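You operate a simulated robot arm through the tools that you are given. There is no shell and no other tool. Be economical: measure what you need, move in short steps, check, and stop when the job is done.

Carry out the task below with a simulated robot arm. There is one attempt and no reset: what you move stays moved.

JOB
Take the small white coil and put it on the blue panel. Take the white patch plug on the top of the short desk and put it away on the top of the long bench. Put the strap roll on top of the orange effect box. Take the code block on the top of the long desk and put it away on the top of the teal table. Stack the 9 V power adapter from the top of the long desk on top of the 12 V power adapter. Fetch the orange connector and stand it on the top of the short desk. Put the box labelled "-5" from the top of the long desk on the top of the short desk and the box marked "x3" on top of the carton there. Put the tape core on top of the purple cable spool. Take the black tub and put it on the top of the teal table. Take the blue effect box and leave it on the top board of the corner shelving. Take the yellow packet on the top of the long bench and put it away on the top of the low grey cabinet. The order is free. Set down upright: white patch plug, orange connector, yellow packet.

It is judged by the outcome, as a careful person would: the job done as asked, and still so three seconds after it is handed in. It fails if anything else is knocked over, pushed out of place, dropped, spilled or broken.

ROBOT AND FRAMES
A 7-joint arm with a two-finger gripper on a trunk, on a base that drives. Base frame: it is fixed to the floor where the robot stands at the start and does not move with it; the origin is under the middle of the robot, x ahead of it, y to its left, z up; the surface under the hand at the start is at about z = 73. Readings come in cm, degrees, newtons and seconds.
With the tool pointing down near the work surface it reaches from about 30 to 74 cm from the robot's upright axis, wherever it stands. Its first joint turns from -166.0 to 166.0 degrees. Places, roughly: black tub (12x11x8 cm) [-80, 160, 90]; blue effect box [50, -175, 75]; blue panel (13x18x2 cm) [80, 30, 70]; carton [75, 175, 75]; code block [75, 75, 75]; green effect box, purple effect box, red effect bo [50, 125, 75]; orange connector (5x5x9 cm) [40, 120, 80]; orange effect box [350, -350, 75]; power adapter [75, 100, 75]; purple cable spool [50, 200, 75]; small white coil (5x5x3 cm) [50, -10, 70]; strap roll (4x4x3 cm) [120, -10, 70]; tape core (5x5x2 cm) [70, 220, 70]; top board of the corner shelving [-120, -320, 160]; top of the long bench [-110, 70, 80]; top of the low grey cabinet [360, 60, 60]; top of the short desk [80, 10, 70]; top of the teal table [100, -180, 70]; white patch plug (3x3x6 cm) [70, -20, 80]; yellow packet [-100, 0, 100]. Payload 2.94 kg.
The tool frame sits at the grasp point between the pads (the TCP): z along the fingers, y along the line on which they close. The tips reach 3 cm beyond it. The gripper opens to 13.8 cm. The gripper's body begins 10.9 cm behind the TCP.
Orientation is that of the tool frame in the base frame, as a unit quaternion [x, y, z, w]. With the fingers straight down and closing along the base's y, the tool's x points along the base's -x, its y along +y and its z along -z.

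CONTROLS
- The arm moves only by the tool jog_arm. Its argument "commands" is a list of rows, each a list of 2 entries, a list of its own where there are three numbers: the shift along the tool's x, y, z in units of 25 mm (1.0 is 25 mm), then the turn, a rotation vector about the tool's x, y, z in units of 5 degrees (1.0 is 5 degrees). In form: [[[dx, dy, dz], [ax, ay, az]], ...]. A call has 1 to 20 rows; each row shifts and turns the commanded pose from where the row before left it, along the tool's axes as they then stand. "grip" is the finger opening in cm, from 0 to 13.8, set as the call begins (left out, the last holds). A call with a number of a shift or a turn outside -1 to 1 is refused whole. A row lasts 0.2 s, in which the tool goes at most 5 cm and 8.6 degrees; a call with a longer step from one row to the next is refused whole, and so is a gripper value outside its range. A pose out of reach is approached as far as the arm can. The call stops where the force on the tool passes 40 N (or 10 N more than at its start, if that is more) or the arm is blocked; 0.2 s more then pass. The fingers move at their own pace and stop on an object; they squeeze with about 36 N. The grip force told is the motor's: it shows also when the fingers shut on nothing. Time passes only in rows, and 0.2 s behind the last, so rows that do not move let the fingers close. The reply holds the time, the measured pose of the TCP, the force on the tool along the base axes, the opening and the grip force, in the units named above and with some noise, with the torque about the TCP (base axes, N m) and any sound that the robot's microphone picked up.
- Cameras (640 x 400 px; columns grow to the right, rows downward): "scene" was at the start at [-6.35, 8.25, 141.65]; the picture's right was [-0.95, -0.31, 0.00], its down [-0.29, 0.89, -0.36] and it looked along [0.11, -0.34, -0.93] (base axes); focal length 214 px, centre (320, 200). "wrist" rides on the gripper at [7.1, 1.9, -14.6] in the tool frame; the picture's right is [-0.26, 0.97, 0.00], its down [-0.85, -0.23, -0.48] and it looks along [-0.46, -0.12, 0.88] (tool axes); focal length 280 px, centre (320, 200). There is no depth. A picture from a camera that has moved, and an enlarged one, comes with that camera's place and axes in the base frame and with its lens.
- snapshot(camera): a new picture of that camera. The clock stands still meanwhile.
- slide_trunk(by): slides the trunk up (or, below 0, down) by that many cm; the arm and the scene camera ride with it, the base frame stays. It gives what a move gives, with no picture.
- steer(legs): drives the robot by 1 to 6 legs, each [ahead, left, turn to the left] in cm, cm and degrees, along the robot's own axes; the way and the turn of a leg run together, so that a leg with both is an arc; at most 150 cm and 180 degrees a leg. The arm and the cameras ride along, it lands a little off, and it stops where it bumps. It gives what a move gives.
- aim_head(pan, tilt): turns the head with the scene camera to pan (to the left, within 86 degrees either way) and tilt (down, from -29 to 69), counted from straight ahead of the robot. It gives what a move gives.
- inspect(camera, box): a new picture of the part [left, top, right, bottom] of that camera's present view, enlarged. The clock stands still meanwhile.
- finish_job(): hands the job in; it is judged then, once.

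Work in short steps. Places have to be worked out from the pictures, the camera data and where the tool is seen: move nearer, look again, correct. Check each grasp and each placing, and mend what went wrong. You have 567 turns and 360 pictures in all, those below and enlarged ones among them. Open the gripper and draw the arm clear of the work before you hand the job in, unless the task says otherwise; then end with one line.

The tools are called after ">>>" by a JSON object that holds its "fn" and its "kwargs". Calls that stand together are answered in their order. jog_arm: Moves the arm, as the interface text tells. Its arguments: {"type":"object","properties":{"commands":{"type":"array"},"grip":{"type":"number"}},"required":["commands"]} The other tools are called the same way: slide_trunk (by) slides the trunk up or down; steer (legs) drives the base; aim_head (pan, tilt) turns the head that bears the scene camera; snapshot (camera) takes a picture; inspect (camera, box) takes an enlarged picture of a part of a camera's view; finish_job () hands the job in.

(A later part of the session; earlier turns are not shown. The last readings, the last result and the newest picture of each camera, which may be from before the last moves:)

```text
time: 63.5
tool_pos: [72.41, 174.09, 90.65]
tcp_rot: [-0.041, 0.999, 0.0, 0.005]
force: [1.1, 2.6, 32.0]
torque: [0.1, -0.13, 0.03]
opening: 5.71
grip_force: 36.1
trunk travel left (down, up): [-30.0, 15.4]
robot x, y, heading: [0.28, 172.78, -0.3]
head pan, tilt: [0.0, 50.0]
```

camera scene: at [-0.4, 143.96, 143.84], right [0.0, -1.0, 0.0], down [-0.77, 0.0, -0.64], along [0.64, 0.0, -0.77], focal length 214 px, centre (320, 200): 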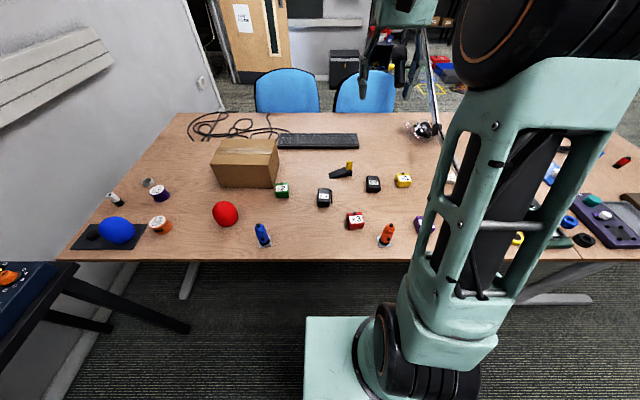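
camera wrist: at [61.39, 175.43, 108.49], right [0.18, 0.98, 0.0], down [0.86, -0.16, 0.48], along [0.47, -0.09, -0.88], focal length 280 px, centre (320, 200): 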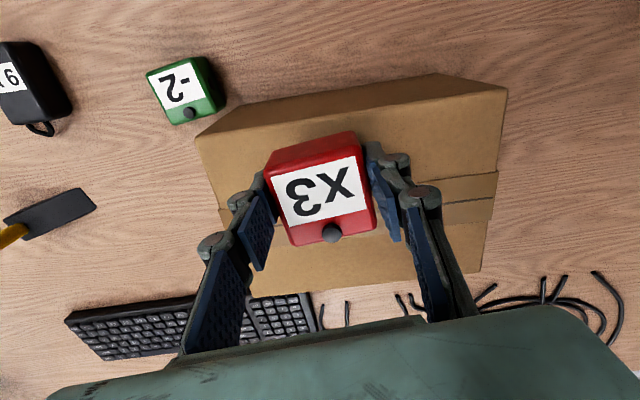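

Contact made. Unload slightly, open and rise.

>>> {"fn": "jog_arm", "kwargs": {"commands": [[[0, 0, -0.2], [0, 0, 0]], [[0, 0, 0], [0, 0, 0]]]}}

>>> {"fn": "jog_arm", "kwargs": {"commands": [[[0, 0, 0], [0, 0, 0]], [[0, 0, 0], [0, 0, 0]], [[0, 0, 0], [0, 0, 0]], [[0, 0, -1], [0, 0, 0]], [[0, 0, -1], [0, 0, 0]], [[0, 0, -1], [0, 0, 0]], [[0.5, 0, -1], [0, 0, 0]], [[1, 0, -1], [0, 0, 0]], [[1, 0, -1], [0, 0, 0]], [[1, 0, -1], [0, 0, 0]], [[1, 0, -1], [0, 0, 0]], [[1, 0, -1], [0, 0, 0]], [[1, 0, -1], [0, 0, 0]]], "grip": 9}}

>>> {"fn": "inspect", "kwargs": {"camera": "scene", "box": [260, 120, 440, 220]}}

```text
time: 64.1
tool_pos: [72.52, 174.11, 90.62]
tcp_rot: [-0.041, 0.999, 0.0, 0.002]
force: [5.3, 4.1, 16.6]
torque: [0.15, -0.89, 0.1]
opening: 5.72
grip_force: 35.9
trunk travel left (down, up): [-30.0, 15.4]
robot x, y, heading: [0.11, 172.79, -0.4]
head pan, tilt: [0.0, 50.0]
```

```text
time: 66.9
tool_pos: [61.92, 172.78, 117.23]
tcp_rot: [-0.04, 0.999, 0.0, 0.002]
force: [-0.1, -0.8, 0.4]
torque: [0.09, -0.05, 0.0]
opening: 8.98
grip_force: 0.1
out of reach, approached as far as the arm can: row 8, 9, 10, 11
trunk travel left (down, up): [-30.0, 15.4]
robot x, y, heading: [0.47, 173.0, 0.2]
head pan, tilt: [0.0, 50.0]
```

```text
3.56 times, centred on (350, 170) of scene
camera zoom: at [-0.32, 186.1, 143.85], right [-0.01, -1.0, 0.0], down [-0.77, 0.0, -0.64], along [0.64, 0.0, -0.77], focal length 763 px, centre (213, 307)
```

zoom: 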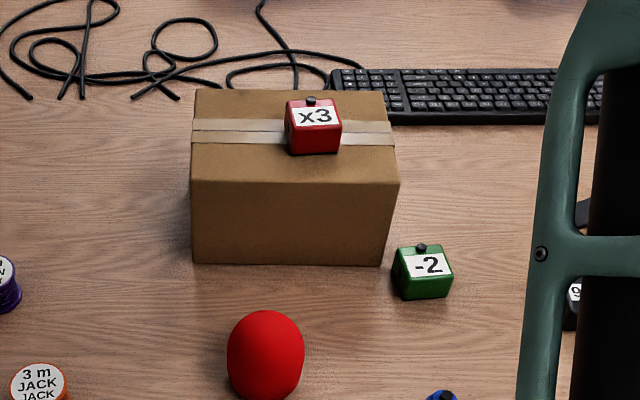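

x3 sits on the carton. Next, the tape core: drive left 28 cm.

>>> {"fn": "steer", "kwargs": {"legs": [[0, 28, 0]]}}

>>> {"fn": "inspect", "kwargs": {"camera": "scene", "box": [160, 130, 380, 260]}}

>>> {"fn": "snapshot", "kwargs": {"camera": "wrist"}}

```text
time: 69.8
tool_pos: [62.14, 198.74, 117.14]
tcp_rot: [-0.038, 0.999, 0.0, 0.0]
force: [-0.8, 0.9, 0.5]
torque: [0.01, -0.01, -0.02]
opening: 9.02
grip_force: 0.0
trunk travel left (down, up): [-30.0, 15.4]
robot x, y, heading: [-0.04, 198.92, -0.7]
head pan, tilt: [0.0, 50.0]
stopped in leg 1: the robot was blocked; the commanded pose is now the measured one
```

```text
2.91 times, centred on (270, 195) of scene
camera zoom: at [0.02, 212.5, 143.84], right [-0.01, -1.0, 0.0], down [-0.77, 0.01, -0.64], along [0.64, -0.01, -0.77], focal length 624 px, centre (466, 214)
```

zoom: 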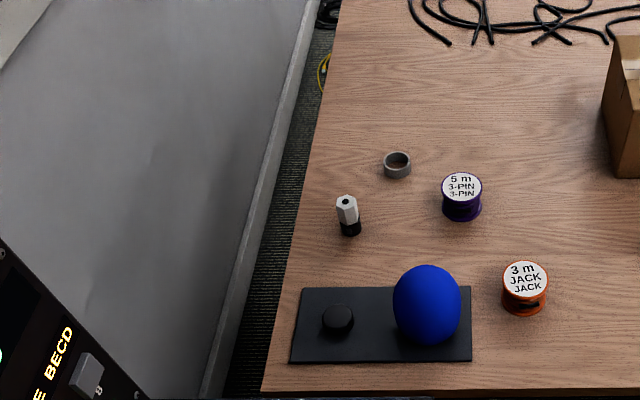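

```text
324 pictures are left
camera wrist: at [54.92, 200.21, 131.71], right [0.19, 0.98, 0.0], down [0.86, -0.17, 0.48], along [0.47, -0.09, -0.88], focal length 280 px, centre (320, 200)
```

wrist: 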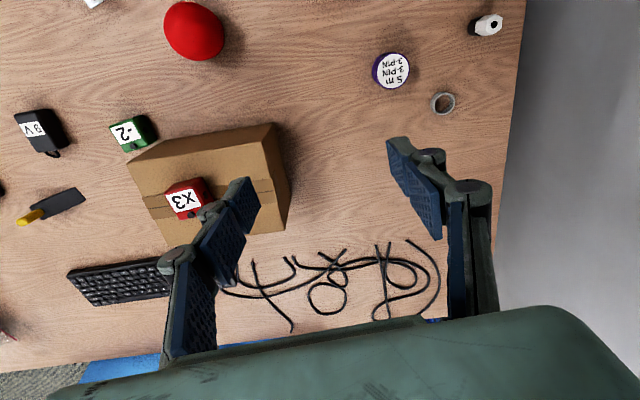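

Touched something at the left; back off 2 cm and move above the tape core (68,222.3).

>>> {"fn": "steer", "kwargs": {"legs": [[0, -1.5, 0]]}}

>>> {"fn": "jog_arm", "kwargs": {"commands": [[[-0.288, 0.912, 0.909], [0, 0, 0]], [[-0.288, 0.912, 0.909], [0, 0, 0]], [[-0.288, 0.912, 0.909], [0, 0, 0]], [[-0.288, 0.912, 0.909], [0, 0, 0]], [[-0.288, 0.912, 0.909], [0, 0, 0]], [[-0.288, 0.912, 0.909], [0, 0, 0]], [[-0.288, 0.912, 0.909], [0, 0, 0]], [[-0.288, 0.912, 0.909], [0, 0, 0]], [[-0.288, 0.912, 0.909], [0, 0, 0]], [[-0.288, 0.912, 0.909], [0, 0, 0]], [[-0.288, 0.912, 0.909], [0, 0, 0]]], "grip": 8}}

>>> {"fn": "snapshot", "kwargs": {"camera": "wrist"}}

>>> {"fn": "aim_head", "kwargs": {"pan": 75, "tilt": 50}}

>>> {"fn": "snapshot", "kwargs": {"camera": "scene"}}

```text
time: 70.6
tool_pos: [62.08, 197.4, 117.02]
tcp_rot: [-0.037, 0.999, 0.0, 0.0]
force: [0.9, -0.4, 0.5]
torque: [0.03, 0.02, 0.03]
opening: 9.0
grip_force: 0.1
trunk travel left (down, up): [-30.0, 15.4]
robot x, y, heading: [0.43, 197.38, -0.4]
head pan, tilt: [0.0, 50.0]
```

```text
time: 73.0
tool_pos: [68.03, 223.09, 91.86]
tcp_rot: [-0.039, 0.999, 0.0, 0.001]
force: [0.3, -0.9, 0.3]
torque: [-0.02, -0.01, 0.01]
opening: 8.01
grip_force: 0.0
trunk travel left (down, up): [-30.0, 15.4]
robot x, y, heading: [0.09, 197.55, -0.8]
head pan, tilt: [0.0, 50.0]
```

```text
323 pictures are left
camera wrist: at [60.85, 224.45, 106.65], right [0.19, 0.98, 0.0], down [0.86, -0.17, 0.48], along [0.47, -0.09, -0.88], focal length 280 px, centre (320, 200)
```

wrist: 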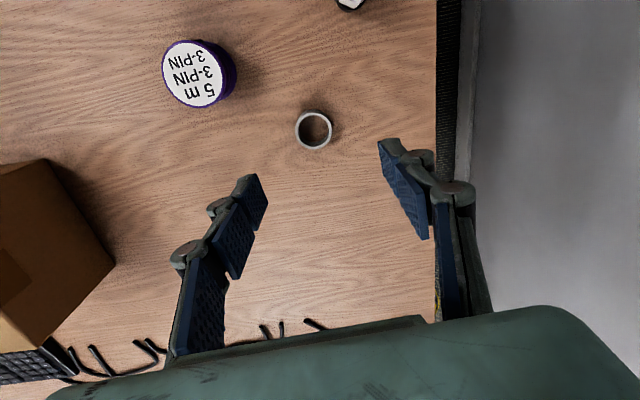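

```text
time: 74.5
tool_pos: [68.05, 223.06, 92.01]
tcp_rot: [-0.038, 0.999, 0.0, -0.001]
force: [-0.1, 0.2, 0.3]
torque: [0.01, -0.02, -0.02]
opening: 8.0
grip_force: 0.1
trunk travel left (down, up): [-30.0, 15.4]
robot x, y, heading: [0.06, 197.57, -0.9]
head pan, tilt: [75.0, 50.0]
```

```text
322 pictures are left
camera scene: at [-5.61, 218.52, 143.84], right [0.96, -0.27, 0.0], down [-0.21, -0.74, -0.64], along [0.17, 0.62, -0.77], focal length 214 px, centre (320, 200)
```

scene: 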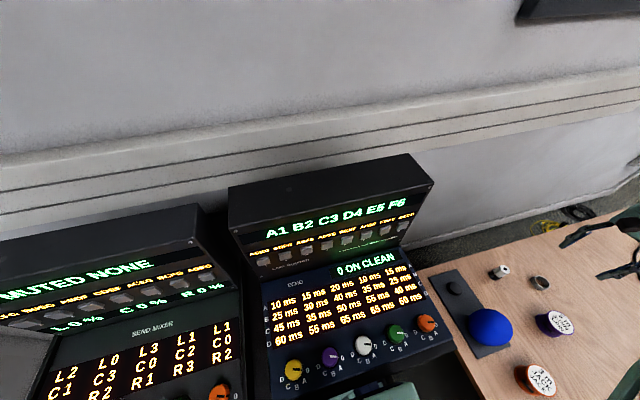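

Core at (68.9,222.3). Correct, descend, and grip.

>>> {"fn": "jog_arm", "kwargs": {"commands": [[[-0.31, -0.345, 0], [0, 0, 0]], [[0, 0, 1], [0, 0, 0]], [[0, 0, 1], [0, 0, 0]], [[0, 0, 1], [0, 0, 0]], [[0, 0, 1], [0, 0, 0]], [[0, 0, 1], [0, 0, 0]], [[0, 0, 1], [0, 0, 0]], [[0, 0, 0.22], [0, 0, 0]], [[0, 0, 0], [0, 0, 0]]]}}

>>> {"fn": "jog_arm", "kwargs": {"commands": [[[0, 0, 0], [0, 0, 0]], [[0, 0, 0], [0, 0, 0]], [[0, 0, 0], [0, 0, 0]], [[0, 0, 0], [0, 0, 0]]], "grip": 2.5}}

>>> {"fn": "snapshot", "kwargs": {"camera": "wrist"}}

```text
time: 76.5
tool_pos: [68.81, 222.25, 76.56]
tcp_rot: [-0.038, 0.999, 0.0, 0.0]
force: [-0.3, -0.2, -0.2]
torque: [-0.03, 0.0, 0.0]
opening: 8.0
grip_force: 0.1
trunk travel left (down, up): [-30.0, 15.4]
robot x, y, heading: [0.42, 197.07, -0.8]
head pan, tilt: [75.0, 50.0]
```

```text
time: 77.5
tool_pos: [68.94, 222.37, 76.6]
tcp_rot: [-0.037, 0.999, 0.0, 0.0]
force: [-0.5, 1.7, -0.6]
torque: [0.03, 0.01, -0.03]
opening: 3.93
grip_force: 36.6
trunk travel left (down, up): [-30.0, 15.4]
robot x, y, heading: [0.24, 197.32, -0.6]
head pan, tilt: [75.0, 50.0]
```

```text
321 pictures are left
camera wrist: at [61.74, 223.61, 91.18], right [0.19, 0.98, 0.0], down [0.86, -0.17, 0.48], along [0.47, -0.09, -0.88], focal length 280 px, centre (320, 200)
```

wrist: 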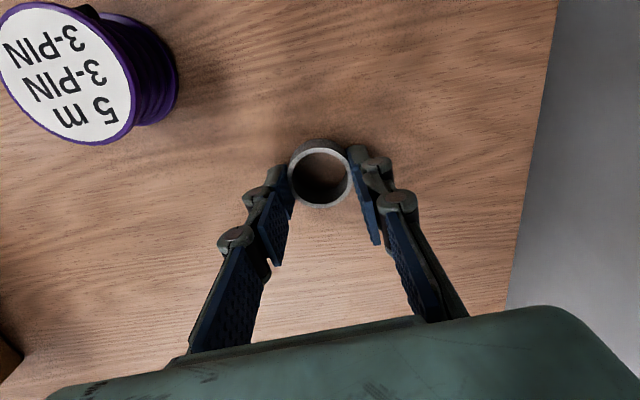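

Core held. Lift, shift above the spool (60.5,212.2).

>>> {"fn": "jog_arm", "kwargs": {"commands": [[[0, 0, -1], [0, 0, 0]], [[0, 0, -1], [0, 0, 0]], [[0, 0, -1], [0, 0, 0]], [[0, 0, -1], [0, 0, 0]], [[0.915, -0.948, 0], [0, 0, 0]], [[0.915, -0.948, 0], [0, 0, 0]], [[0.915, -0.948, 0], [0, 0, 0]], [[0.915, -0.948, 0], [0, 0, 0]], [[0, 0, 0], [0, 0, 0]]]}}

>>> {"fn": "snapshot", "kwargs": {"camera": "wrist"}}

>>> {"fn": "aim_head", "kwargs": {"pan": 0, "tilt": 45}}

>>> {"fn": "inspect", "kwargs": {"camera": "scene", "box": [280, 150, 380, 230]}}

```text
time: 79.5
tool_pos: [60.54, 212.1, 86.67]
tcp_rot: [-0.037, 0.999, 0.0, 0.0]
force: [0.0, -1.6, 0.1]
torque: [0.02, -0.03, -0.01]
opening: 3.94
grip_force: 36.3
trunk travel left (down, up): [-30.0, 15.4]
robot x, y, heading: [0.75, 197.37, -0.8]
head pan, tilt: [75.0, 50.0]
```

```text
320 pictures are left
camera wrist: at [53.35, 213.37, 101.18], right [0.19, 0.98, 0.0], down [0.86, -0.17, 0.48], along [0.47, -0.09, -0.88], focal length 280 px, centre (320, 200)
```

wrist: 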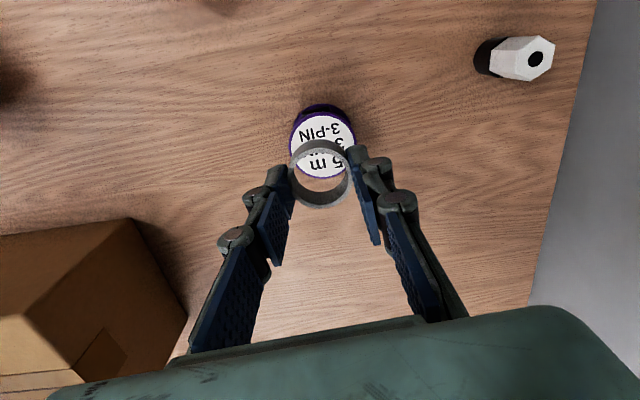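

```text
time: 81.0
tool_pos: [60.6, 212.06, 86.49]
tcp_rot: [-0.039, 0.999, -0.001, 0.0]
force: [-0.3, -0.2, -0.1]
torque: [0.01, 0.01, 0.05]
opening: 3.91
grip_force: 35.8
trunk travel left (down, up): [-30.0, 15.4]
robot x, y, heading: [0.25, 197.36, -0.6]
head pan, tilt: [0.0, 45.0]
```

```text
5.00 times, centred on (330, 190) of scene
camera zoom: at [0.42, 211.01, 144.53], right [-0.01, -1.0, 0.0], down [-0.71, 0.01, -0.71], along [0.71, -0.01, -0.71], focal length 1072 px, centre (270, 250)
```

zoom: 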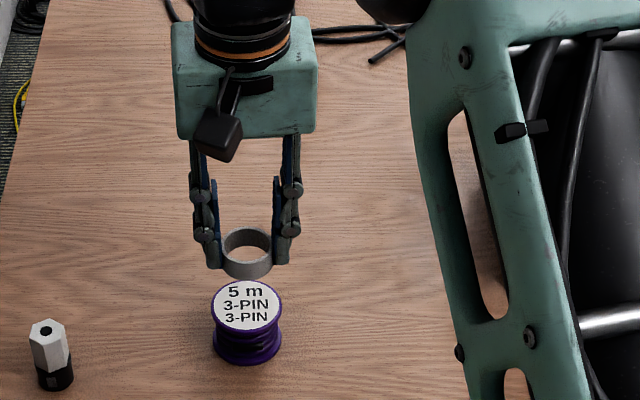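

Aligned within 4 mm. Shift +0.35 x and lower toward z≈81.5.

>>> {"fn": "jog_arm", "kwargs": {"commands": [[[-0.14, 0, 0.6], [0, 0, 0]], [[0, 0, 0.8], [0, 0, 0]], [[0, 0, 0.5], [0, 0, 0]], [[0, 0, 0.1], [0, 0, 0]], [[0, 0, 0], [0, 0, 0]]]}}

>>> {"fn": "inspect", "kwargs": {"camera": "scene", "box": [290, 180, 350, 225]}}

```text
time: 82.2
tool_pos: [60.85, 212.05, 81.52]
tcp_rot: [-0.037, 0.999, 0.001, 0.001]
force: [-0.5, 0.0, -0.9]
torque: [0.02, 0.0, -0.01]
opening: 3.9
grip_force: 35.9
trunk travel left (down, up): [-30.0, 15.4]
robot x, y, heading: [0.14, 197.33, -0.7]
head pan, tilt: [0.0, 45.0]
```

```text
8.89 times, centred on (320, 202) of scene
camera zoom: at [0.42, 211.0, 144.53], right [-0.01, -1.0, 0.0], down [-0.71, 0.01, -0.71], along [0.71, -0.01, -0.71], focal length 1906 px, centre (320, 178)
```

zoom: 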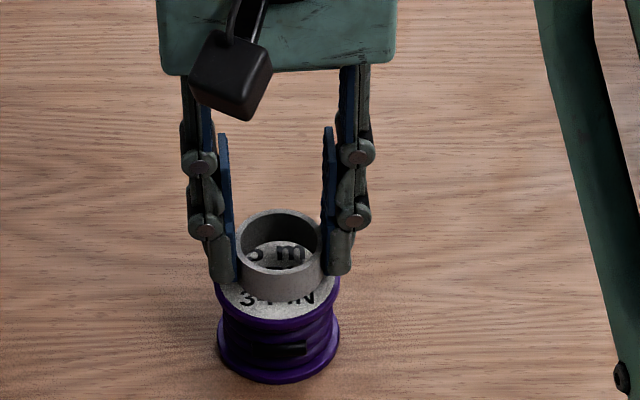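

Well centred. Lower in small increments until contact.

>>> {"fn": "jog_arm", "kwargs": {"commands": [[[0, 0, 0.12], [0, 0, 0]], [[0, 0, 0], [0, 0, 0]]]}}

>>> {"fn": "jog_arm", "kwargs": {"commands": [[[0, 0, 0.1], [0, 0, 0]], [[0, 0, 0], [0, 0, 0]]]}}

```text
time: 82.8
tool_pos: [60.86, 212.02, 81.16]
tcp_rot: [-0.038, 0.999, 0.0, -0.001]
force: [0.6, 0.3, 0.2]
torque: [0.03, -0.01, -0.01]
opening: 3.91
grip_force: 35.8
trunk travel left (down, up): [-30.0, 15.4]
robot x, y, heading: [0.63, 197.43, -1.0]
head pan, tilt: [0.0, 45.0]
```

```text
time: 83.4
tool_pos: [60.77, 211.96, 80.98]
tcp_rot: [-0.037, 0.999, 0.0, 0.001]
force: [-1.2, -0.4, 2.1]
torque: [0.03, 0.03, 0.01]
opening: 3.91
grip_force: 35.8
trunk travel left (down, up): [-30.0, 15.4]
robot x, y, heading: [0.38, 197.72, -1.2]
head pan, tilt: [0.0, 45.0]
```

Just touching (2 N). Release and lift.

>>> {"fn": "jog_arm", "kwargs": {"commands": [[[0, 0, 0], [0, 0, 0]], [[0, 0, 0], [0, 0, 0]], [[0, 0, -0.3], [0, 0, 0]], [[0, 0, -1], [0, 0, 0]], [[0, 0, -1], [0, 0, 0]], [[0, 0, -1], [0, 0, 0]], [[0, 0, -1], [0, 0, 0]], [[0, 0, -1], [0, 0, 0]], [[0, 0, -1], [0, 0, 0]], [[0.5, 0, -1], [0, 0, 0]], [[0.5, 0, -1], [0, 0, 0]], [[0.5, 0, -1], [0, 0, 0]], [[0.5, 0, -1], [0, 0, 0]], [[0.5, 0, -1], [0, 0, 0]], [[0.5, 0, -1], [0, 0, 0]], [[0.5, 0, -1], [0, 0, 0]]], "grip": 6.5}}

>>> {"fn": "inspect", "kwargs": {"camera": "scene", "box": [240, 150, 400, 250]}}

```text
time: 86.8
tool_pos: [52.08, 211.39, 114.33]
tcp_rot: [-0.038, 0.999, 0.0, 0.001]
force: [-0.5, -0.5, 0.2]
torque: [-0.02, 0.0, 0.01]
opening: 6.5
grip_force: 0.1
trunk travel left (down, up): [-30.0, 15.4]
robot x, y, heading: [0.48, 197.3, -0.7]
head pan, tilt: [0.0, 45.0]
```

```text
4.00 times, centred on (320, 200) of scene
camera zoom: at [0.39, 211.0, 144.53], right [-0.01, -1.0, 0.0], down [-0.71, 0.01, -0.71], along [0.71, -0.01, -0.71], focal length 858 px, centre (320, 200)
```

zoom: 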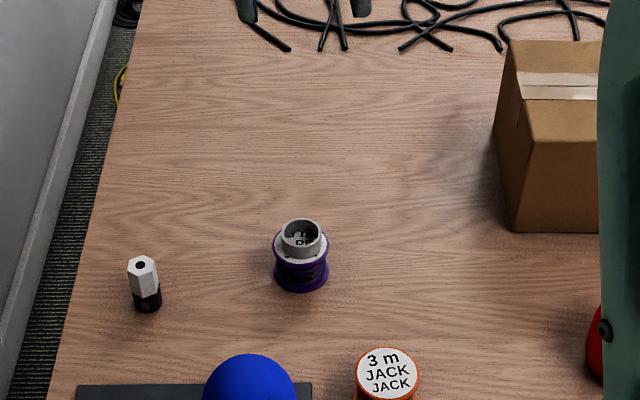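

Tape core placed. Next the 9 V adapter: drive right to y≈140.

>>> {"fn": "steer", "kwargs": {"legs": [[0, -57, 0.8]]}}

>>> {"fn": "aim_head", "kwargs": {"pan": 0, "tilt": 50}}

>>> {"fn": "inspect", "kwargs": {"camera": "scene", "box": [260, 150, 440, 250]}}

>>> {"fn": "snapshot", "kwargs": {"camera": "wrist"}}

```text
time: 92.3
tool_pos: [51.62, 154.71, 114.32]
tcp_rot: [-0.044, 0.999, 0.0, 0.0]
force: [-0.1, 0.2, 1.1]
torque: [-0.01, 0.01, -0.01]
opening: 6.52
grip_force: 0.1
trunk travel left (down, up): [-30.0, 15.4]
robot x, y, heading: [-0.22, 140.19, -0.2]
head pan, tilt: [0.0, 45.0]
```

```text
time: 92.9
tool_pos: [51.66, 154.72, 114.22]
tcp_rot: [-0.043, 0.999, 0.0, 0.0]
force: [-0.2, 1.0, 0.3]
torque: [0.06, -0.02, -0.02]
opening: 6.47
grip_force: 0.0
trunk travel left (down, up): [-30.0, 15.4]
robot x, y, heading: [-0.12, 139.84, 0.1]
head pan, tilt: [0.0, 50.0]
```

```text
3.56 times, centred on (350, 200) of scene
camera zoom: at [-0.55, 153.81, 143.84], right [0.0, -1.0, 0.0], down [-0.77, 0.0, -0.64], along [0.64, 0.0, -0.77], focal length 763 px, centre (213, 200)
```

zoom: 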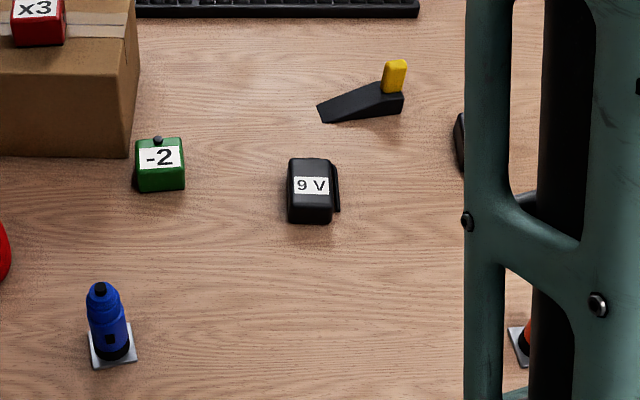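

```text
315 pictures are left
camera wrist: at [44.35, 156.04, 128.86], right [0.18, 0.98, 0.0], down [0.87, -0.16, 0.48], along [0.47, -0.08, -0.88], focal length 280 px, centre (320, 200)
```

wrist: 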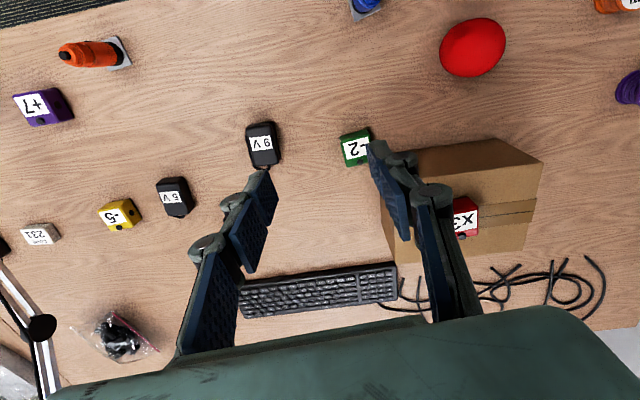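

Hover over the 9 V adapter and look closely at its cable.

>>> {"fn": "jog_arm", "kwargs": {"commands": [[[-0.2125, -0.64, 0.965], [0, 0, 0]], [[-0.2125, -0.64, 0.965], [0, 0, 0]], [[-0.2125, -0.64, 0.965], [0, 0, 0]], [[-0.2125, -0.64, 0.965], [0, 0, 0]], [[-0.2125, -0.64, 0.965], [0, 0, 0]], [[-0.2125, -0.64, 0.965], [0, 0, 0]], [[-0.2125, -0.64, 0.965], [0, 0, 0]], [[-0.2125, -0.64, 0.965], [0, 0, 0]]], "grip": 9}}

>>> {"fn": "inspect", "kwargs": {"camera": "wrist", "box": [240, 60, 400, 180]}}

```text
time: 94.7
tool_pos: [56.83, 142.17, 94.7]
tcp_rot: [-0.043, 0.999, 0.001, 0.0]
force: [0.5, 0.5, 0.4]
torque: [0.0, 0.01, -0.01]
opening: 9.0
grip_force: 0.1
trunk travel left (down, up): [-30.0, 15.4]
robot x, y, heading: [-0.52, 140.22, 0.2]
head pan, tilt: [0.0, 50.0]
```

```text
3.33 times, centred on (320, 120) of wrist
camera zoom: at [49.65, 143.41, 109.34], right [0.18, 0.98, 0.0], down [0.87, -0.16, 0.48], along [0.47, -0.08, -0.88], focal length 935 px, centre (320, 467)
```

zoom: 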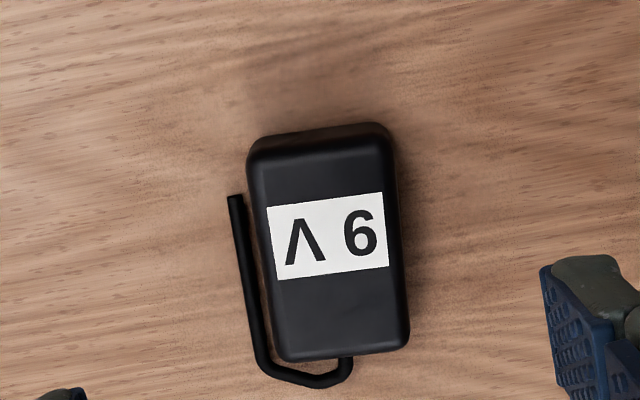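

Cable lies flat on the table at the −y side; body aligned with axes, centre ≈(58.4,142.35). Align tool, descend to tips above the cable, and grip.

>>> {"fn": "jog_arm", "kwargs": {"commands": [[[0, 0, 0], [0, 0, 1]], [[-0.48, 0.08, 0], [0, 0, 0]], [[0, 0, 1], [0, 0, 0]], [[0, 0, 1], [0, 0, 0]], [[0, 0, 1], [0, 0, 0]], [[0, 0, 1], [0, 0, 0]], [[0, 0, 1], [0, 0, 0]], [[0, 0, 1], [0, 0, 0]], [[0, 0, 0.9], [0, 0, 0]], [[0, 0, 0], [0, 0, 0]]]}}

>>> {"fn": "jog_arm", "kwargs": {"commands": [[[0, 0, 0], [0, 0, 0]], [[0, 0, 0], [0, 0, 0]], [[0, 0, 0], [0, 0, 0]], [[0, 0, 0], [0, 0, 0]]], "grip": 3}}

>>> {"fn": "inspect", "kwargs": {"camera": "wrist", "box": [200, 90, 440, 270]}}

```text
time: 96.9
tool_pos: [58.14, 142.67, 77.48]
tcp_rot: [-0.001, 1.0, 0.001, -0.001]
force: [-0.3, 0.8, -0.7]
torque: [-0.01, -0.02, 0.0]
opening: 9.0
grip_force: 0.0
trunk travel left (down, up): [-30.0, 15.4]
robot x, y, heading: [-0.09, 140.24, 0.2]
head pan, tilt: [0.0, 50.0]
```

```text
time: 97.9
tool_pos: [58.15, 142.59, 77.63]
tcp_rot: [0.0, 1.0, 0.0, 0.0]
force: [0.1, -0.4, 0.5]
torque: [-0.04, 0.0, -0.05]
opening: 5.14
grip_force: 36.1
trunk travel left (down, up): [-30.0, 15.4]
robot x, y, heading: [-0.33, 140.24, 0.0]
head pan, tilt: [0.0, 50.0]
```

```text
2.22 times, centred on (320, 180) of wrist
camera zoom: at [51.03, 144.52, 92.24], right [0.26, 0.97, 0.0], down [0.85, -0.23, 0.48], along [0.46, -0.12, -0.88], focal length 623 px, centre (320, 244)
```

zoom: 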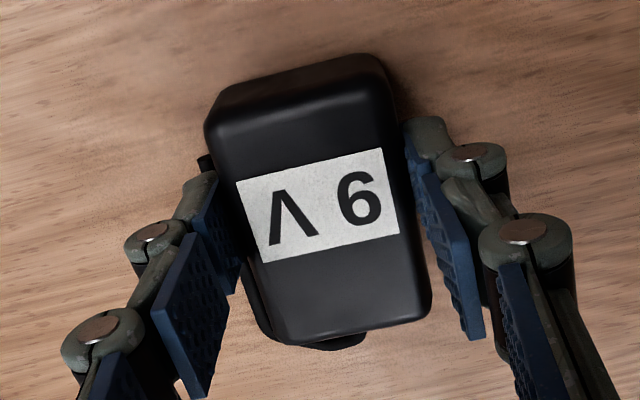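

Held at 5.1 cm. Lift, retract slightly and drive right across the lamp.

>>> {"fn": "jog_arm", "kwargs": {"commands": [[[0, 0, -1], [0, 0, 0]], [[0, 0, -1], [0, 0, 0]], [[0.25, 0, -1], [0, 0, 0]], [[0.25, 0, -1], [0, 0, 0]], [[0.25, 0, -1], [0, 0, 0]], [[0.25, 0, -1], [0, 0, 0]], [[0.25, 0, -1], [0, 0, 0]], [[0.25, 0, -1], [0, 0, 0]], [[0.25, 0, -1], [0, 0, 0]], [[0.25, 0, -1], [0, 0, 0]], [[0.25, 0, -1], [0, 0, 0]], [[0.25, 0, -1], [0, 0, 0]], [[0.25, 0, -1], [0, 0, 0]], [[0.25, 0, -1], [0, 0, 0]], [[0.25, 0, -1], [0, 0, 0]]]}}

>>> {"fn": "steer", "kwargs": {"legs": [[0, -72, 0]]}}

>>> {"fn": "inspect", "kwargs": {"camera": "scene", "box": [220, 150, 440, 260]}}

>>> {"fn": "snapshot", "kwargs": {"camera": "wrist"}}

```text
time: 101.1
tool_pos: [50.11, 142.73, 115.12]
tcp_rot: [0.0, 1.0, 0.0, 0.001]
force: [-0.2, 0.3, -1.1]
torque: [0.0, 0.0, 0.0]
opening: 5.1
grip_force: 36.1
trunk travel left (down, up): [-30.0, 15.4]
robot x, y, heading: [-0.17, 140.08, 0.0]
head pan, tilt: [0.0, 50.0]
```

```text
time: 107.9
tool_pos: [50.23, 70.53, 115.06]
tcp_rot: [-0.004, 1.0, 0.0, -0.001]
force: [0.7, -0.2, -1.9]
torque: [0.04, 0.0, -0.01]
opening: 5.09
grip_force: 36.1
trunk travel left (down, up): [-30.0, 15.4]
robot x, y, heading: [-0.01, 67.3, 0.3]
head pan, tilt: [0.0, 50.0]
```

```text
2.91 times, centred on (330, 205) of scene
camera zoom: at [-0.45, 81.24, 143.84], right [0.01, -1.0, 0.0], down [-0.77, 0.0, -0.64], along [0.64, 0.0, -0.77], focal length 624 px, centre (291, 186)
```

zoom: 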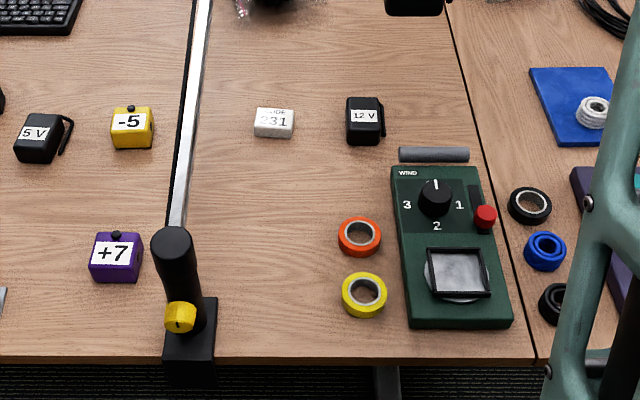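

```text
311 pictures are left
camera wrist: at [43.12, 72.29, 129.69], right [0.26, 0.97, 0.0], down [0.85, -0.23, 0.48], along [0.46, -0.12, -0.88], focal length 280 px, centre (320, 200)
```

wrist: 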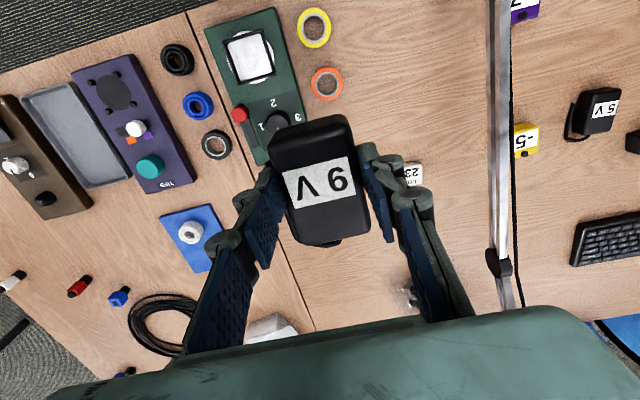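

12 V centre ≈(70,70.2). Hover the 9 V over it.

>>> {"fn": "jog_arm", "kwargs": {"commands": [[[-0.709, -0.01, 0.98], [0, 0, 0]], [[-0.709, -0.01, 0.98], [0, 0, 0]], [[-0.709, -0.01, 0.98], [0, 0, 0]], [[-0.709, -0.01, 0.98], [0, 0, 0]], [[-0.709, -0.01, 0.98], [0, 0, 0]], [[-0.709, -0.01, 0.98], [0, 0, 0]], [[-0.709, -0.01, 0.98], [0, 0, 0]], [[-0.709, -0.01, 0.98], [0, 0, 0]], [[-0.709, -0.01, 0.98], [0, 0, 0]], [[-0.709, -0.01, 0.98], [0, 0, 0]], [[-0.709, -0.01, 0.98], [0, 0, 0]], [[0, 0, 0], [0, 0, 0]]]}}

>>> {"fn": "inspect", "kwargs": {"camera": "scene", "box": [310, 140, 390, 200]}}

>>> {"fn": "snapshot", "kwargs": {"camera": "wrist"}}

```text
time: 110.5
tool_pos: [69.87, 70.53, 88.05]
tcp_rot: [-0.003, 1.0, -0.001, 0.0]
force: [-0.7, -1.1, -2.4]
torque: [0.01, 0.0, -0.02]
opening: 5.1
grip_force: 36.4
trunk travel left (down, up): [-30.0, 15.4]
robot x, y, heading: [-0.06, 67.49, 0.2]
head pan, tilt: [0.0, 50.0]
```

```text
6.67 times, centred on (350, 170) of scene
camera zoom: at [-0.43, 81.24, 143.84], right [0.01, -1.0, 0.0], down [-0.77, 0.0, -0.64], along [0.64, 0.0, -0.77], focal length 1430 px, centre (120, 400)
```

zoom: 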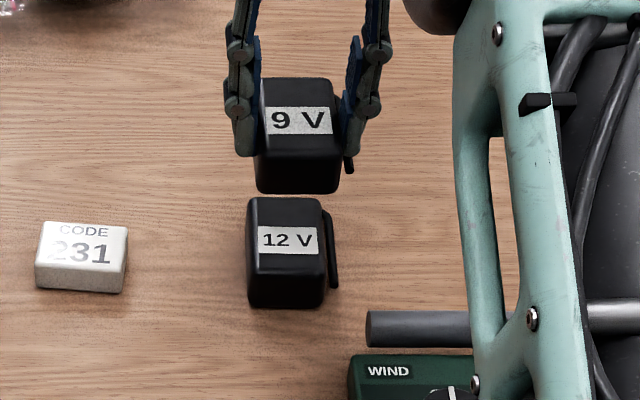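

```text
309 pictures are left
camera wrist: at [62.68, 72.36, 102.71], right [0.26, 0.97, 0.0], down [0.85, -0.23, 0.48], along [0.46, -0.12, -0.88], focal length 280 px, centre (320, 200)
```

wrist: 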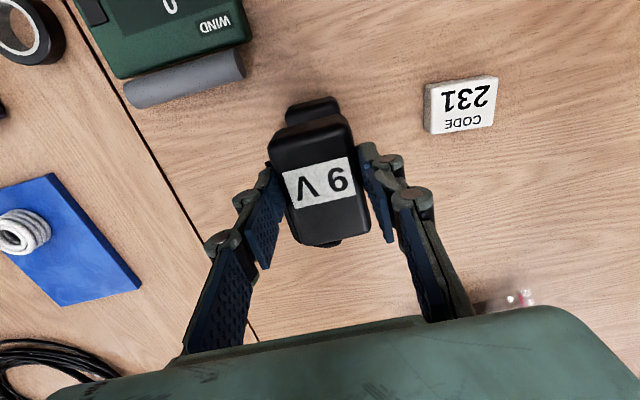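

Shift +0.5 x, −0.4 y and lower to just above.

>>> {"fn": "jog_arm", "kwargs": {"commands": [[[-0.2, -0.16, 0.6], [0, 0, 0]], [[0, 0, 0.8], [0, 0, 0]], [[0, 0, 0.5], [0, 0, 0]], [[0, 0, 0], [0, 0, 0]]]}}

>>> {"fn": "inspect", "kwargs": {"camera": "scene", "box": [310, 140, 390, 200]}}

```text
time: 111.5
tool_pos: [70.28, 70.1, 83.37]
tcp_rot: [-0.003, 1.0, 0.0, 0.001]
force: [-0.5, -0.1, -1.6]
torque: [0.03, 0.01, -0.04]
opening: 5.12
grip_force: 36.2
trunk travel left (down, up): [-30.0, 15.4]
robot x, y, heading: [0.13, 67.53, 0.3]
head pan, tilt: [0.0, 50.0]
```

```text
6.67 times, centred on (350, 170) of scene
camera zoom: at [-0.44, 81.24, 143.84], right [0.01, -1.0, 0.0], down [-0.77, 0.0, -0.64], along [0.64, 0.0, -0.77], focal length 1430 px, centre (120, 400)
```

zoom: 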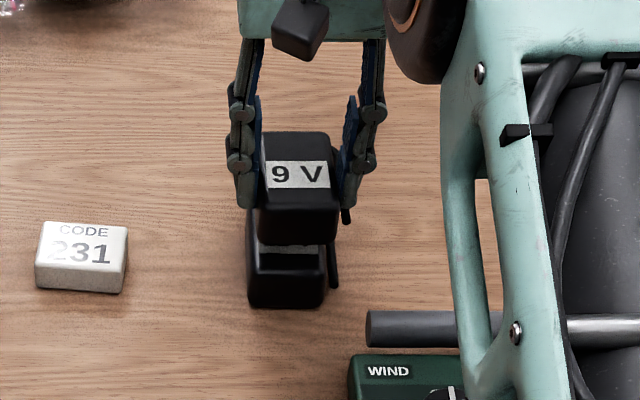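

>>> {"fn": "jog_arm", "kwargs": {"commands": [[[0, 0, 0.3], [0, 0, 0]], [[0, 0, 0.1], [0, 0, 0]], [[0, 0, 0], [0, 0, 0]]]}}

>>> {"fn": "inspect", "kwargs": {"camera": "scene", "box": [320, 150, 380, 195]}}

```text
time: 112.3
tool_pos: [70.21, 70.07, 82.35]
tcp_rot: [-0.003, 1.0, 0.001, 0.0]
force: [0.5, 0.1, -1.5]
torque: [-0.02, 0.0, -0.03]
opening: 5.11
grip_force: 36.1
trunk travel left (down, up): [-30.0, 15.4]
robot x, y, heading: [-0.02, 67.65, 0.5]
head pan, tilt: [0.0, 50.0]
```

```text
8.89 times, centred on (350, 172) of scene
camera zoom: at [-0.45, 81.24, 143.84], right [0.01, -1.0, 0.0], down [-0.77, 0.0, -0.64], along [0.64, 0.0, -0.77], focal length 1906 px, centre (53, 444)
```

zoom: 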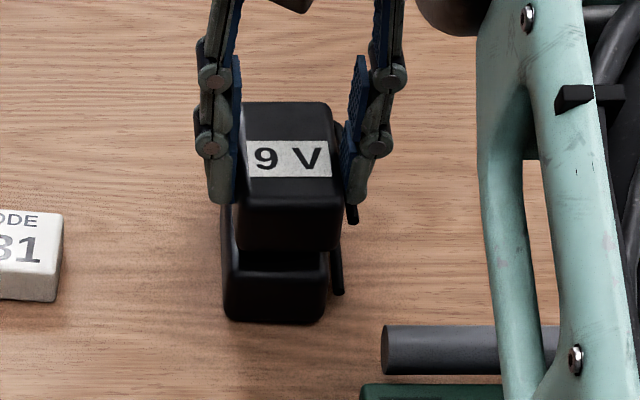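

Well aligned. Lower to contact.

>>> {"fn": "jog_arm", "kwargs": {"commands": [[[0, 0, 0.16], [0, 0, 0]], [[0, 0, 0], [0, 0, 0]]]}}

>>> {"fn": "jog_arm", "kwargs": {"commands": [[[0, 0, 0.12], [0, 0, 0]], [[0, 0, 0], [0, 0, 0]]]}}

```text
time: 112.9
tool_pos: [70.19, 70.06, 81.8]
tcp_rot: [-0.004, 1.0, 0.0, -0.001]
force: [0.1, 0.2, -1.7]
torque: [-0.04, 0.05, 0.0]
opening: 5.14
grip_force: 35.8
trunk travel left (down, up): [-30.0, 15.4]
robot x, y, heading: [-0.05, 67.73, 0.4]
head pan, tilt: [0.0, 50.0]
```

```text
time: 113.5
tool_pos: [70.13, 70.14, 81.55]
tcp_rot: [-0.004, 1.0, 0.0, -0.001]
force: [-0.6, -1.1, -2.5]
torque: [0.02, 0.02, 0.02]
opening: 5.08
grip_force: 35.8
trunk travel left (down, up): [-30.0, 15.4]
robot x, y, heading: [-0.14, 67.74, 0.3]
head pan, tilt: [0.0, 50.0]
```

>>> {"fn": "jog_arm", "kwargs": {"commands": [[[0, 0, 0.12], [0, 0, 0]], [[0, 0, 0], [0, 0, 0]]]}}

>>> {"fn": "inspect", "kwargs": {"camera": "scene", "box": [320, 150, 380, 195]}}

```text
time: 114.1
tool_pos: [70.19, 70.04, 81.21]
tcp_rot: [-0.004, 1.0, 0.0, 0.001]
force: [-0.3, -0.1, -1.5]
torque: [0.0, 0.0, 0.01]
opening: 5.11
grip_force: 35.8
trunk travel left (down, up): [-30.0, 15.4]
robot x, y, heading: [0.15, 67.53, 0.4]
head pan, tilt: [0.0, 50.0]
```

```text
8.89 times, centred on (350, 172) of scene
camera zoom: at [-0.44, 81.24, 143.84], right [0.01, -1.0, 0.0], down [-0.77, 0.0, -0.64], along [0.64, 0.0, -0.77], focal length 1906 px, centre (53, 444)
```

zoom: 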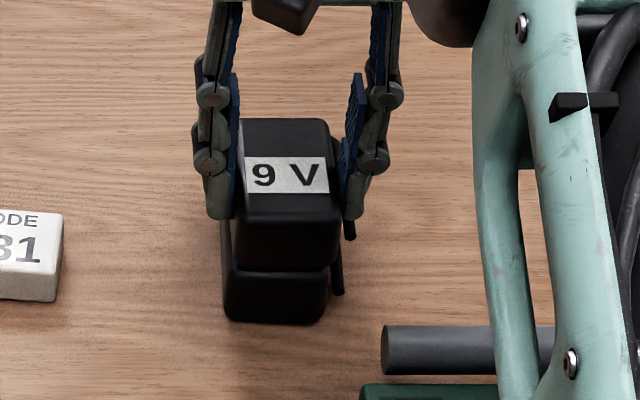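

Very near. Continue stepwise.

>>> {"fn": "jog_arm", "kwargs": {"commands": [[[0, 0, 0.12], [0, 0, 0]], [[0, 0, 0], [0, 0, 0]]]}}

>>> {"fn": "jog_arm", "kwargs": {"commands": [[[0, 0, 0.1], [0, 0, 0]], [[0, 0, 0], [0, 0, 0]]]}}

```text
time: 114.7
tool_pos: [70.28, 69.96, 81.19]
tcp_rot: [-0.004, 1.0, 0.0, 0.001]
force: [-2.0, 0.0, 7.7]
torque: [0.01, 0.32, -0.02]
opening: 5.07
grip_force: 35.9
trunk travel left (down, up): [-30.0, 15.4]
robot x, y, heading: [0.2, 67.69, 0.3]
head pan, tilt: [0.0, 50.0]
```

```text
time: 115.3
tool_pos: [70.29, 70.01, 81.25]
tcp_rot: [-0.003, 1.0, 0.001, 0.003]
force: [-0.2, 0.2, 22.6]
torque: [0.02, 0.82, -0.03]
opening: 5.14
grip_force: 35.7
trunk travel left (down, up): [-30.0, 15.4]
robot x, y, heading: [-0.3, 67.69, 0.5]
head pan, tilt: [0.0, 50.0]
```

Seated. Unload 3 mm, release, rise.

>>> {"fn": "jog_arm", "kwargs": {"commands": [[[0, 0, -0.14], [0, 0, 0]], [[0, 0, 0], [0, 0, 0]]]}}

>>> {"fn": "jog_arm", "kwargs": {"commands": [[[0, 0, 0], [0, 0, 0]], [[0, 0, 0], [0, 0, 0]], [[0, 0, 0], [0, 0, 0]], [[0, 0, -0.5], [0, 0, 0]], [[0, 0, -1], [0, 0, 0]], [[0, 0, -1], [0, 0, 0]], [[0, 0, -1], [0, 0, 0]], [[0, 0, -1], [0, 0, 0]], [[0, 0, -1], [0, 0, 0]]], "grip": 8}}

>>> {"fn": "inspect", "kwargs": {"camera": "scene", "box": [260, 140, 420, 240]}}

>>> {"fn": "snapshot", "kwargs": {"camera": "wrist"}}

```text
time: 115.9
tool_pos: [70.18, 70.05, 81.12]
tcp_rot: [-0.004, 1.0, 0.0, 0.001]
force: [3.4, 2.5, 10.5]
torque: [0.07, -0.47, 0.03]
opening: 5.1
grip_force: 36.1
trunk travel left (down, up): [-30.0, 15.4]
robot x, y, heading: [0.14, 67.83, 0.2]
head pan, tilt: [0.0, 50.0]
```

```text
time: 117.9
tool_pos: [70.03, 69.91, 94.97]
tcp_rot: [-0.004, 1.0, 0.001, 0.0]
force: [0.0, 0.0, -0.4]
torque: [0.0, -0.03, -0.01]
opening: 8.02
grip_force: 0.0
trunk travel left (down, up): [-30.0, 15.4]
robot x, y, heading: [0.04, 67.72, 0.2]
head pan, tilt: [0.0, 50.0]
```

```text
4.00 times, centred on (340, 190) of scene
camera zoom: at [-0.48, 81.24, 143.84], right [0.01, -1.0, 0.0], down [-0.77, 0.0, -0.64], along [0.64, 0.0, -0.77], focal length 858 px, centre (240, 240)
```

zoom: 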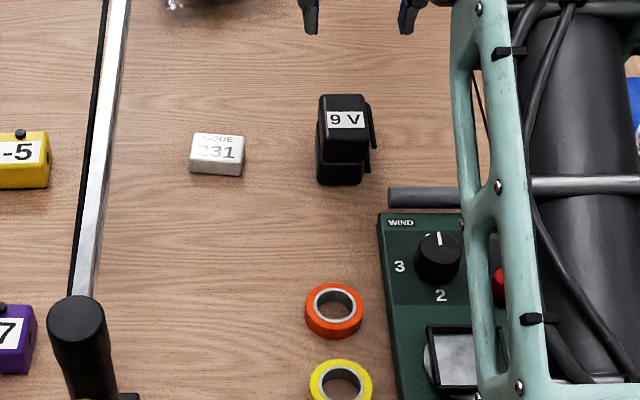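

```text
304 pictures are left
camera wrist: at [62.99, 71.79, 109.67], right [0.26, 0.97, 0.0], down [0.85, -0.23, 0.48], along [0.46, -0.12, -0.88], focal length 280 px, centre (320, 200)
```

wrist: 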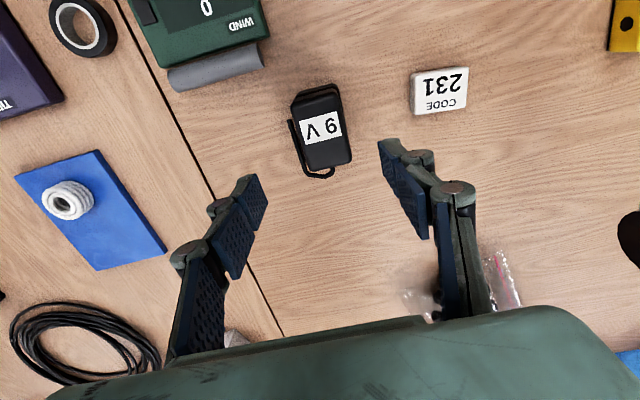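

Stack is good. Next the −5 box, approached from the left of the lamp. Retract high and drive left.

>>> {"fn": "jog_arm", "kwargs": {"commands": [[[0, 0, -1], [0, 0, 0]], [[0.8, 0, -1], [0, 0, 0]], [[0.8, 0, -1], [0, 0, 0]], [[0.8, 0, -1], [0, 0, 0]], [[0.8, 0, -1], [0, 0, 0]], [[0.8, 0, -1], [0, 0, 0]], [[0.8, 0, -1], [0, 0, 0]], [[0.8, 0, -1], [0, 0, 0]], [[0.8, 0, -1], [0, 0, 0]], [[0.8, 0, 0], [0, 0, 0]]]}}

>>> {"fn": "steer", "kwargs": {"legs": [[0, 62, 0]]}}

>>> {"fn": "inspect", "kwargs": {"camera": "scene", "box": [280, 150, 460, 260]}}

>>> {"fn": "snapshot", "kwargs": {"camera": "wrist"}}

```text
time: 120.1
tool_pos: [52.17, 69.81, 117.42]
tcp_rot: [-0.004, 1.0, 0.0, 0.001]
force: [-0.1, -0.1, 0.3]
torque: [-0.02, -0.01, 0.01]
opening: 8.0
grip_force: 0.1
trunk travel left (down, up): [-30.0, 15.4]
robot x, y, heading: [0.05, 67.89, 0.1]
head pan, tilt: [0.0, 50.0]
```

```text
time: 126.1
tool_pos: [52.46, 132.04, 117.24]
tcp_rot: [0.004, 1.0, -0.001, 0.0]
force: [-0.7, 0.5, 0.1]
torque: [-0.02, -0.01, -0.01]
opening: 8.0
grip_force: 0.0
trunk travel left (down, up): [-30.0, 15.4]
robot x, y, heading: [-0.15, 130.59, -0.3]
head pan, tilt: [0.0, 50.0]
```

```text
3.56 times, centred on (370, 205) of scene
camera zoom: at [-0.18, 144.2, 143.84], right [-0.01, -1.0, 0.0], down [-0.77, 0.01, -0.64], along [0.64, -0.01, -0.77], focal length 763 px, centre (142, 182)
```

zoom: 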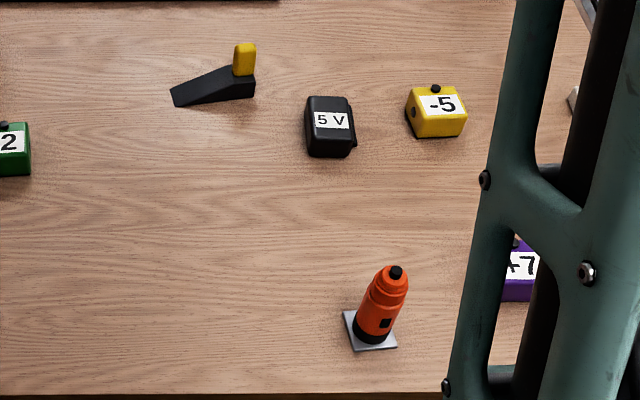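

```text
302 pictures are left
camera wrist: at [45.32, 134.02, 131.96], right [0.27, 0.96, 0.0], down [0.85, -0.24, 0.48], along [0.46, -0.13, -0.88], focal length 280 px, centre (320, 200)
```

wrist: 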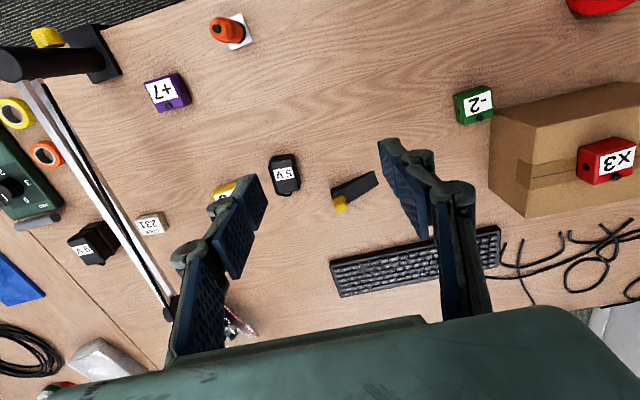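

−5 ≈(68.2,105.8). Hover above it.

>>> {"fn": "jog_arm", "kwargs": {"commands": [[[-0.571, -0.953, 0.8], [0, 0, 0]], [[-0.571, -0.953, 0.8], [0, 0, 0]], [[-0.571, -0.953, 0.8], [0, 0, 0]], [[-0.571, -0.953, 0.8], [0, 0, 0]], [[-0.571, -0.953, 0.8], [0, 0, 0]], [[-0.571, -0.953, 0.8], [0, 0, 0]], [[-0.571, -0.953, 0.8], [0, 0, 0]], [[-0.571, -0.953, 0.8], [0, 0, 0]], [[-0.571, -0.953, 0.8], [0, 0, 0]], [[-0.571, -0.953, 0.8], [0, 0, 0]], [[-0.571, -0.953, 0.8], [0, 0, 0]]], "grip": 8.5}}

>>> {"fn": "snapshot", "kwargs": {"camera": "wrist"}}

>>> {"fn": "snapshot", "kwargs": {"camera": "scene"}}

```text
time: 128.5
tool_pos: [68.01, 105.77, 95.22]
tcp_rot: [0.003, 1.0, 0.001, -0.001]
force: [0.1, 0.0, 0.4]
torque: [-0.02, 0.01, 0.02]
opening: 8.48
grip_force: 0.2
trunk travel left (down, up): [-30.0, 15.4]
robot x, y, heading: [0.14, 130.71, -0.3]
head pan, tilt: [0.0, 50.0]
```

```text
301 pictures are left
camera wrist: at [60.97, 107.68, 109.88], right [0.27, 0.96, 0.0], down [0.85, -0.24, 0.47], along [0.46, -0.13, -0.88], focal length 280 px, centre (320, 200)
```

wrist: 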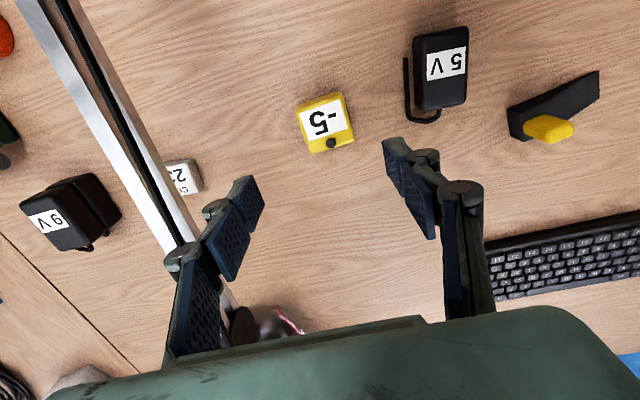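

```text
300 pictures are left
camera scene: at [-0.12, 144.16, 143.85], right [-0.01, -1.0, 0.0], down [-0.77, 0.01, -0.64], along [0.64, -0.01, -0.77], focal length 214 px, centre (320, 200)
```

scene: 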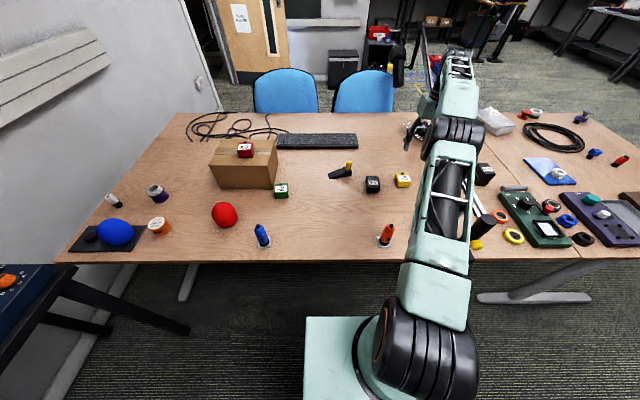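

Clear of the boom by ~5 cm. Descend on −5 (68.5,106.2) and grip.

>>> {"fn": "jog_arm", "kwargs": {"commands": [[[-0.2, 0.16, 0.4], [0, 0, 0]], [[0, 0, 1], [0, 0, 0]], [[0, 0, 1], [0, 0, 0]], [[0, 0, 1], [0, 0, 0]], [[0, 0, 1], [0, 0, 0]], [[0, 0, 1], [0, 0, 0]], [[0, 0, 1], [0, 0, 0]], [[0, 0, 0.96], [0, 0, 0]], [[0, 0, 0], [0, 0, 0]]]}}

>>> {"fn": "jog_arm", "kwargs": {"commands": [[[0, 0, 0], [0, 0, 0]], [[0, 0, 0], [0, 0, 0]], [[0, 0, 0], [0, 0, 0]], [[0, 0, 0], [0, 0, 0]]], "grip": 3}}

>>> {"fn": "snapshot", "kwargs": {"camera": "wrist"}}

```text
time: 130.5
tool_pos: [68.59, 106.04, 76.77]
tcp_rot: [0.004, 1.0, 0.0, 0.0]
force: [-0.7, -1.1, -0.3]
torque: [-0.01, -0.04, -0.02]
opening: 8.51
grip_force: 0.0
trunk travel left (down, up): [-30.0, 15.4]
robot x, y, heading: [0.21, 130.68, -0.6]
head pan, tilt: [0.0, 50.0]
```

```text
time: 131.5
tool_pos: [68.48, 106.11, 77.0]
tcp_rot: [0.003, 1.0, 0.0, 0.0]
force: [0.4, 0.9, 0.5]
torque: [0.05, -0.03, 0.06]
opening: 5.8
grip_force: 36.4
trunk travel left (down, up): [-30.0, 15.4]
robot x, y, heading: [0.14, 130.67, -0.6]
head pan, tilt: [0.0, 50.0]
```

```text
299 pictures are left
camera wrist: at [61.43, 108.04, 91.55], right [0.27, 0.96, 0.0], down [0.85, -0.24, 0.48], along [0.46, -0.13, -0.88], focal length 280 px, centre (320, 200)
```

wrist: 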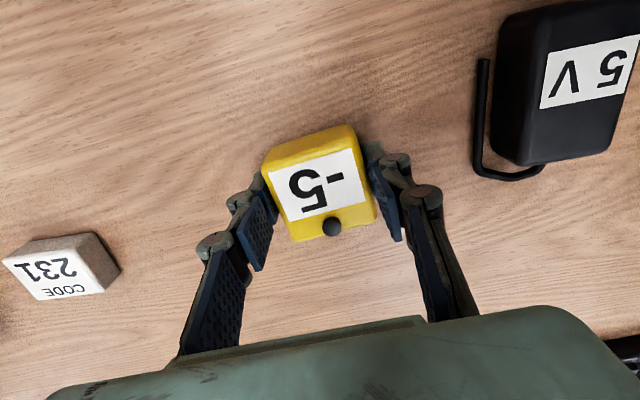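

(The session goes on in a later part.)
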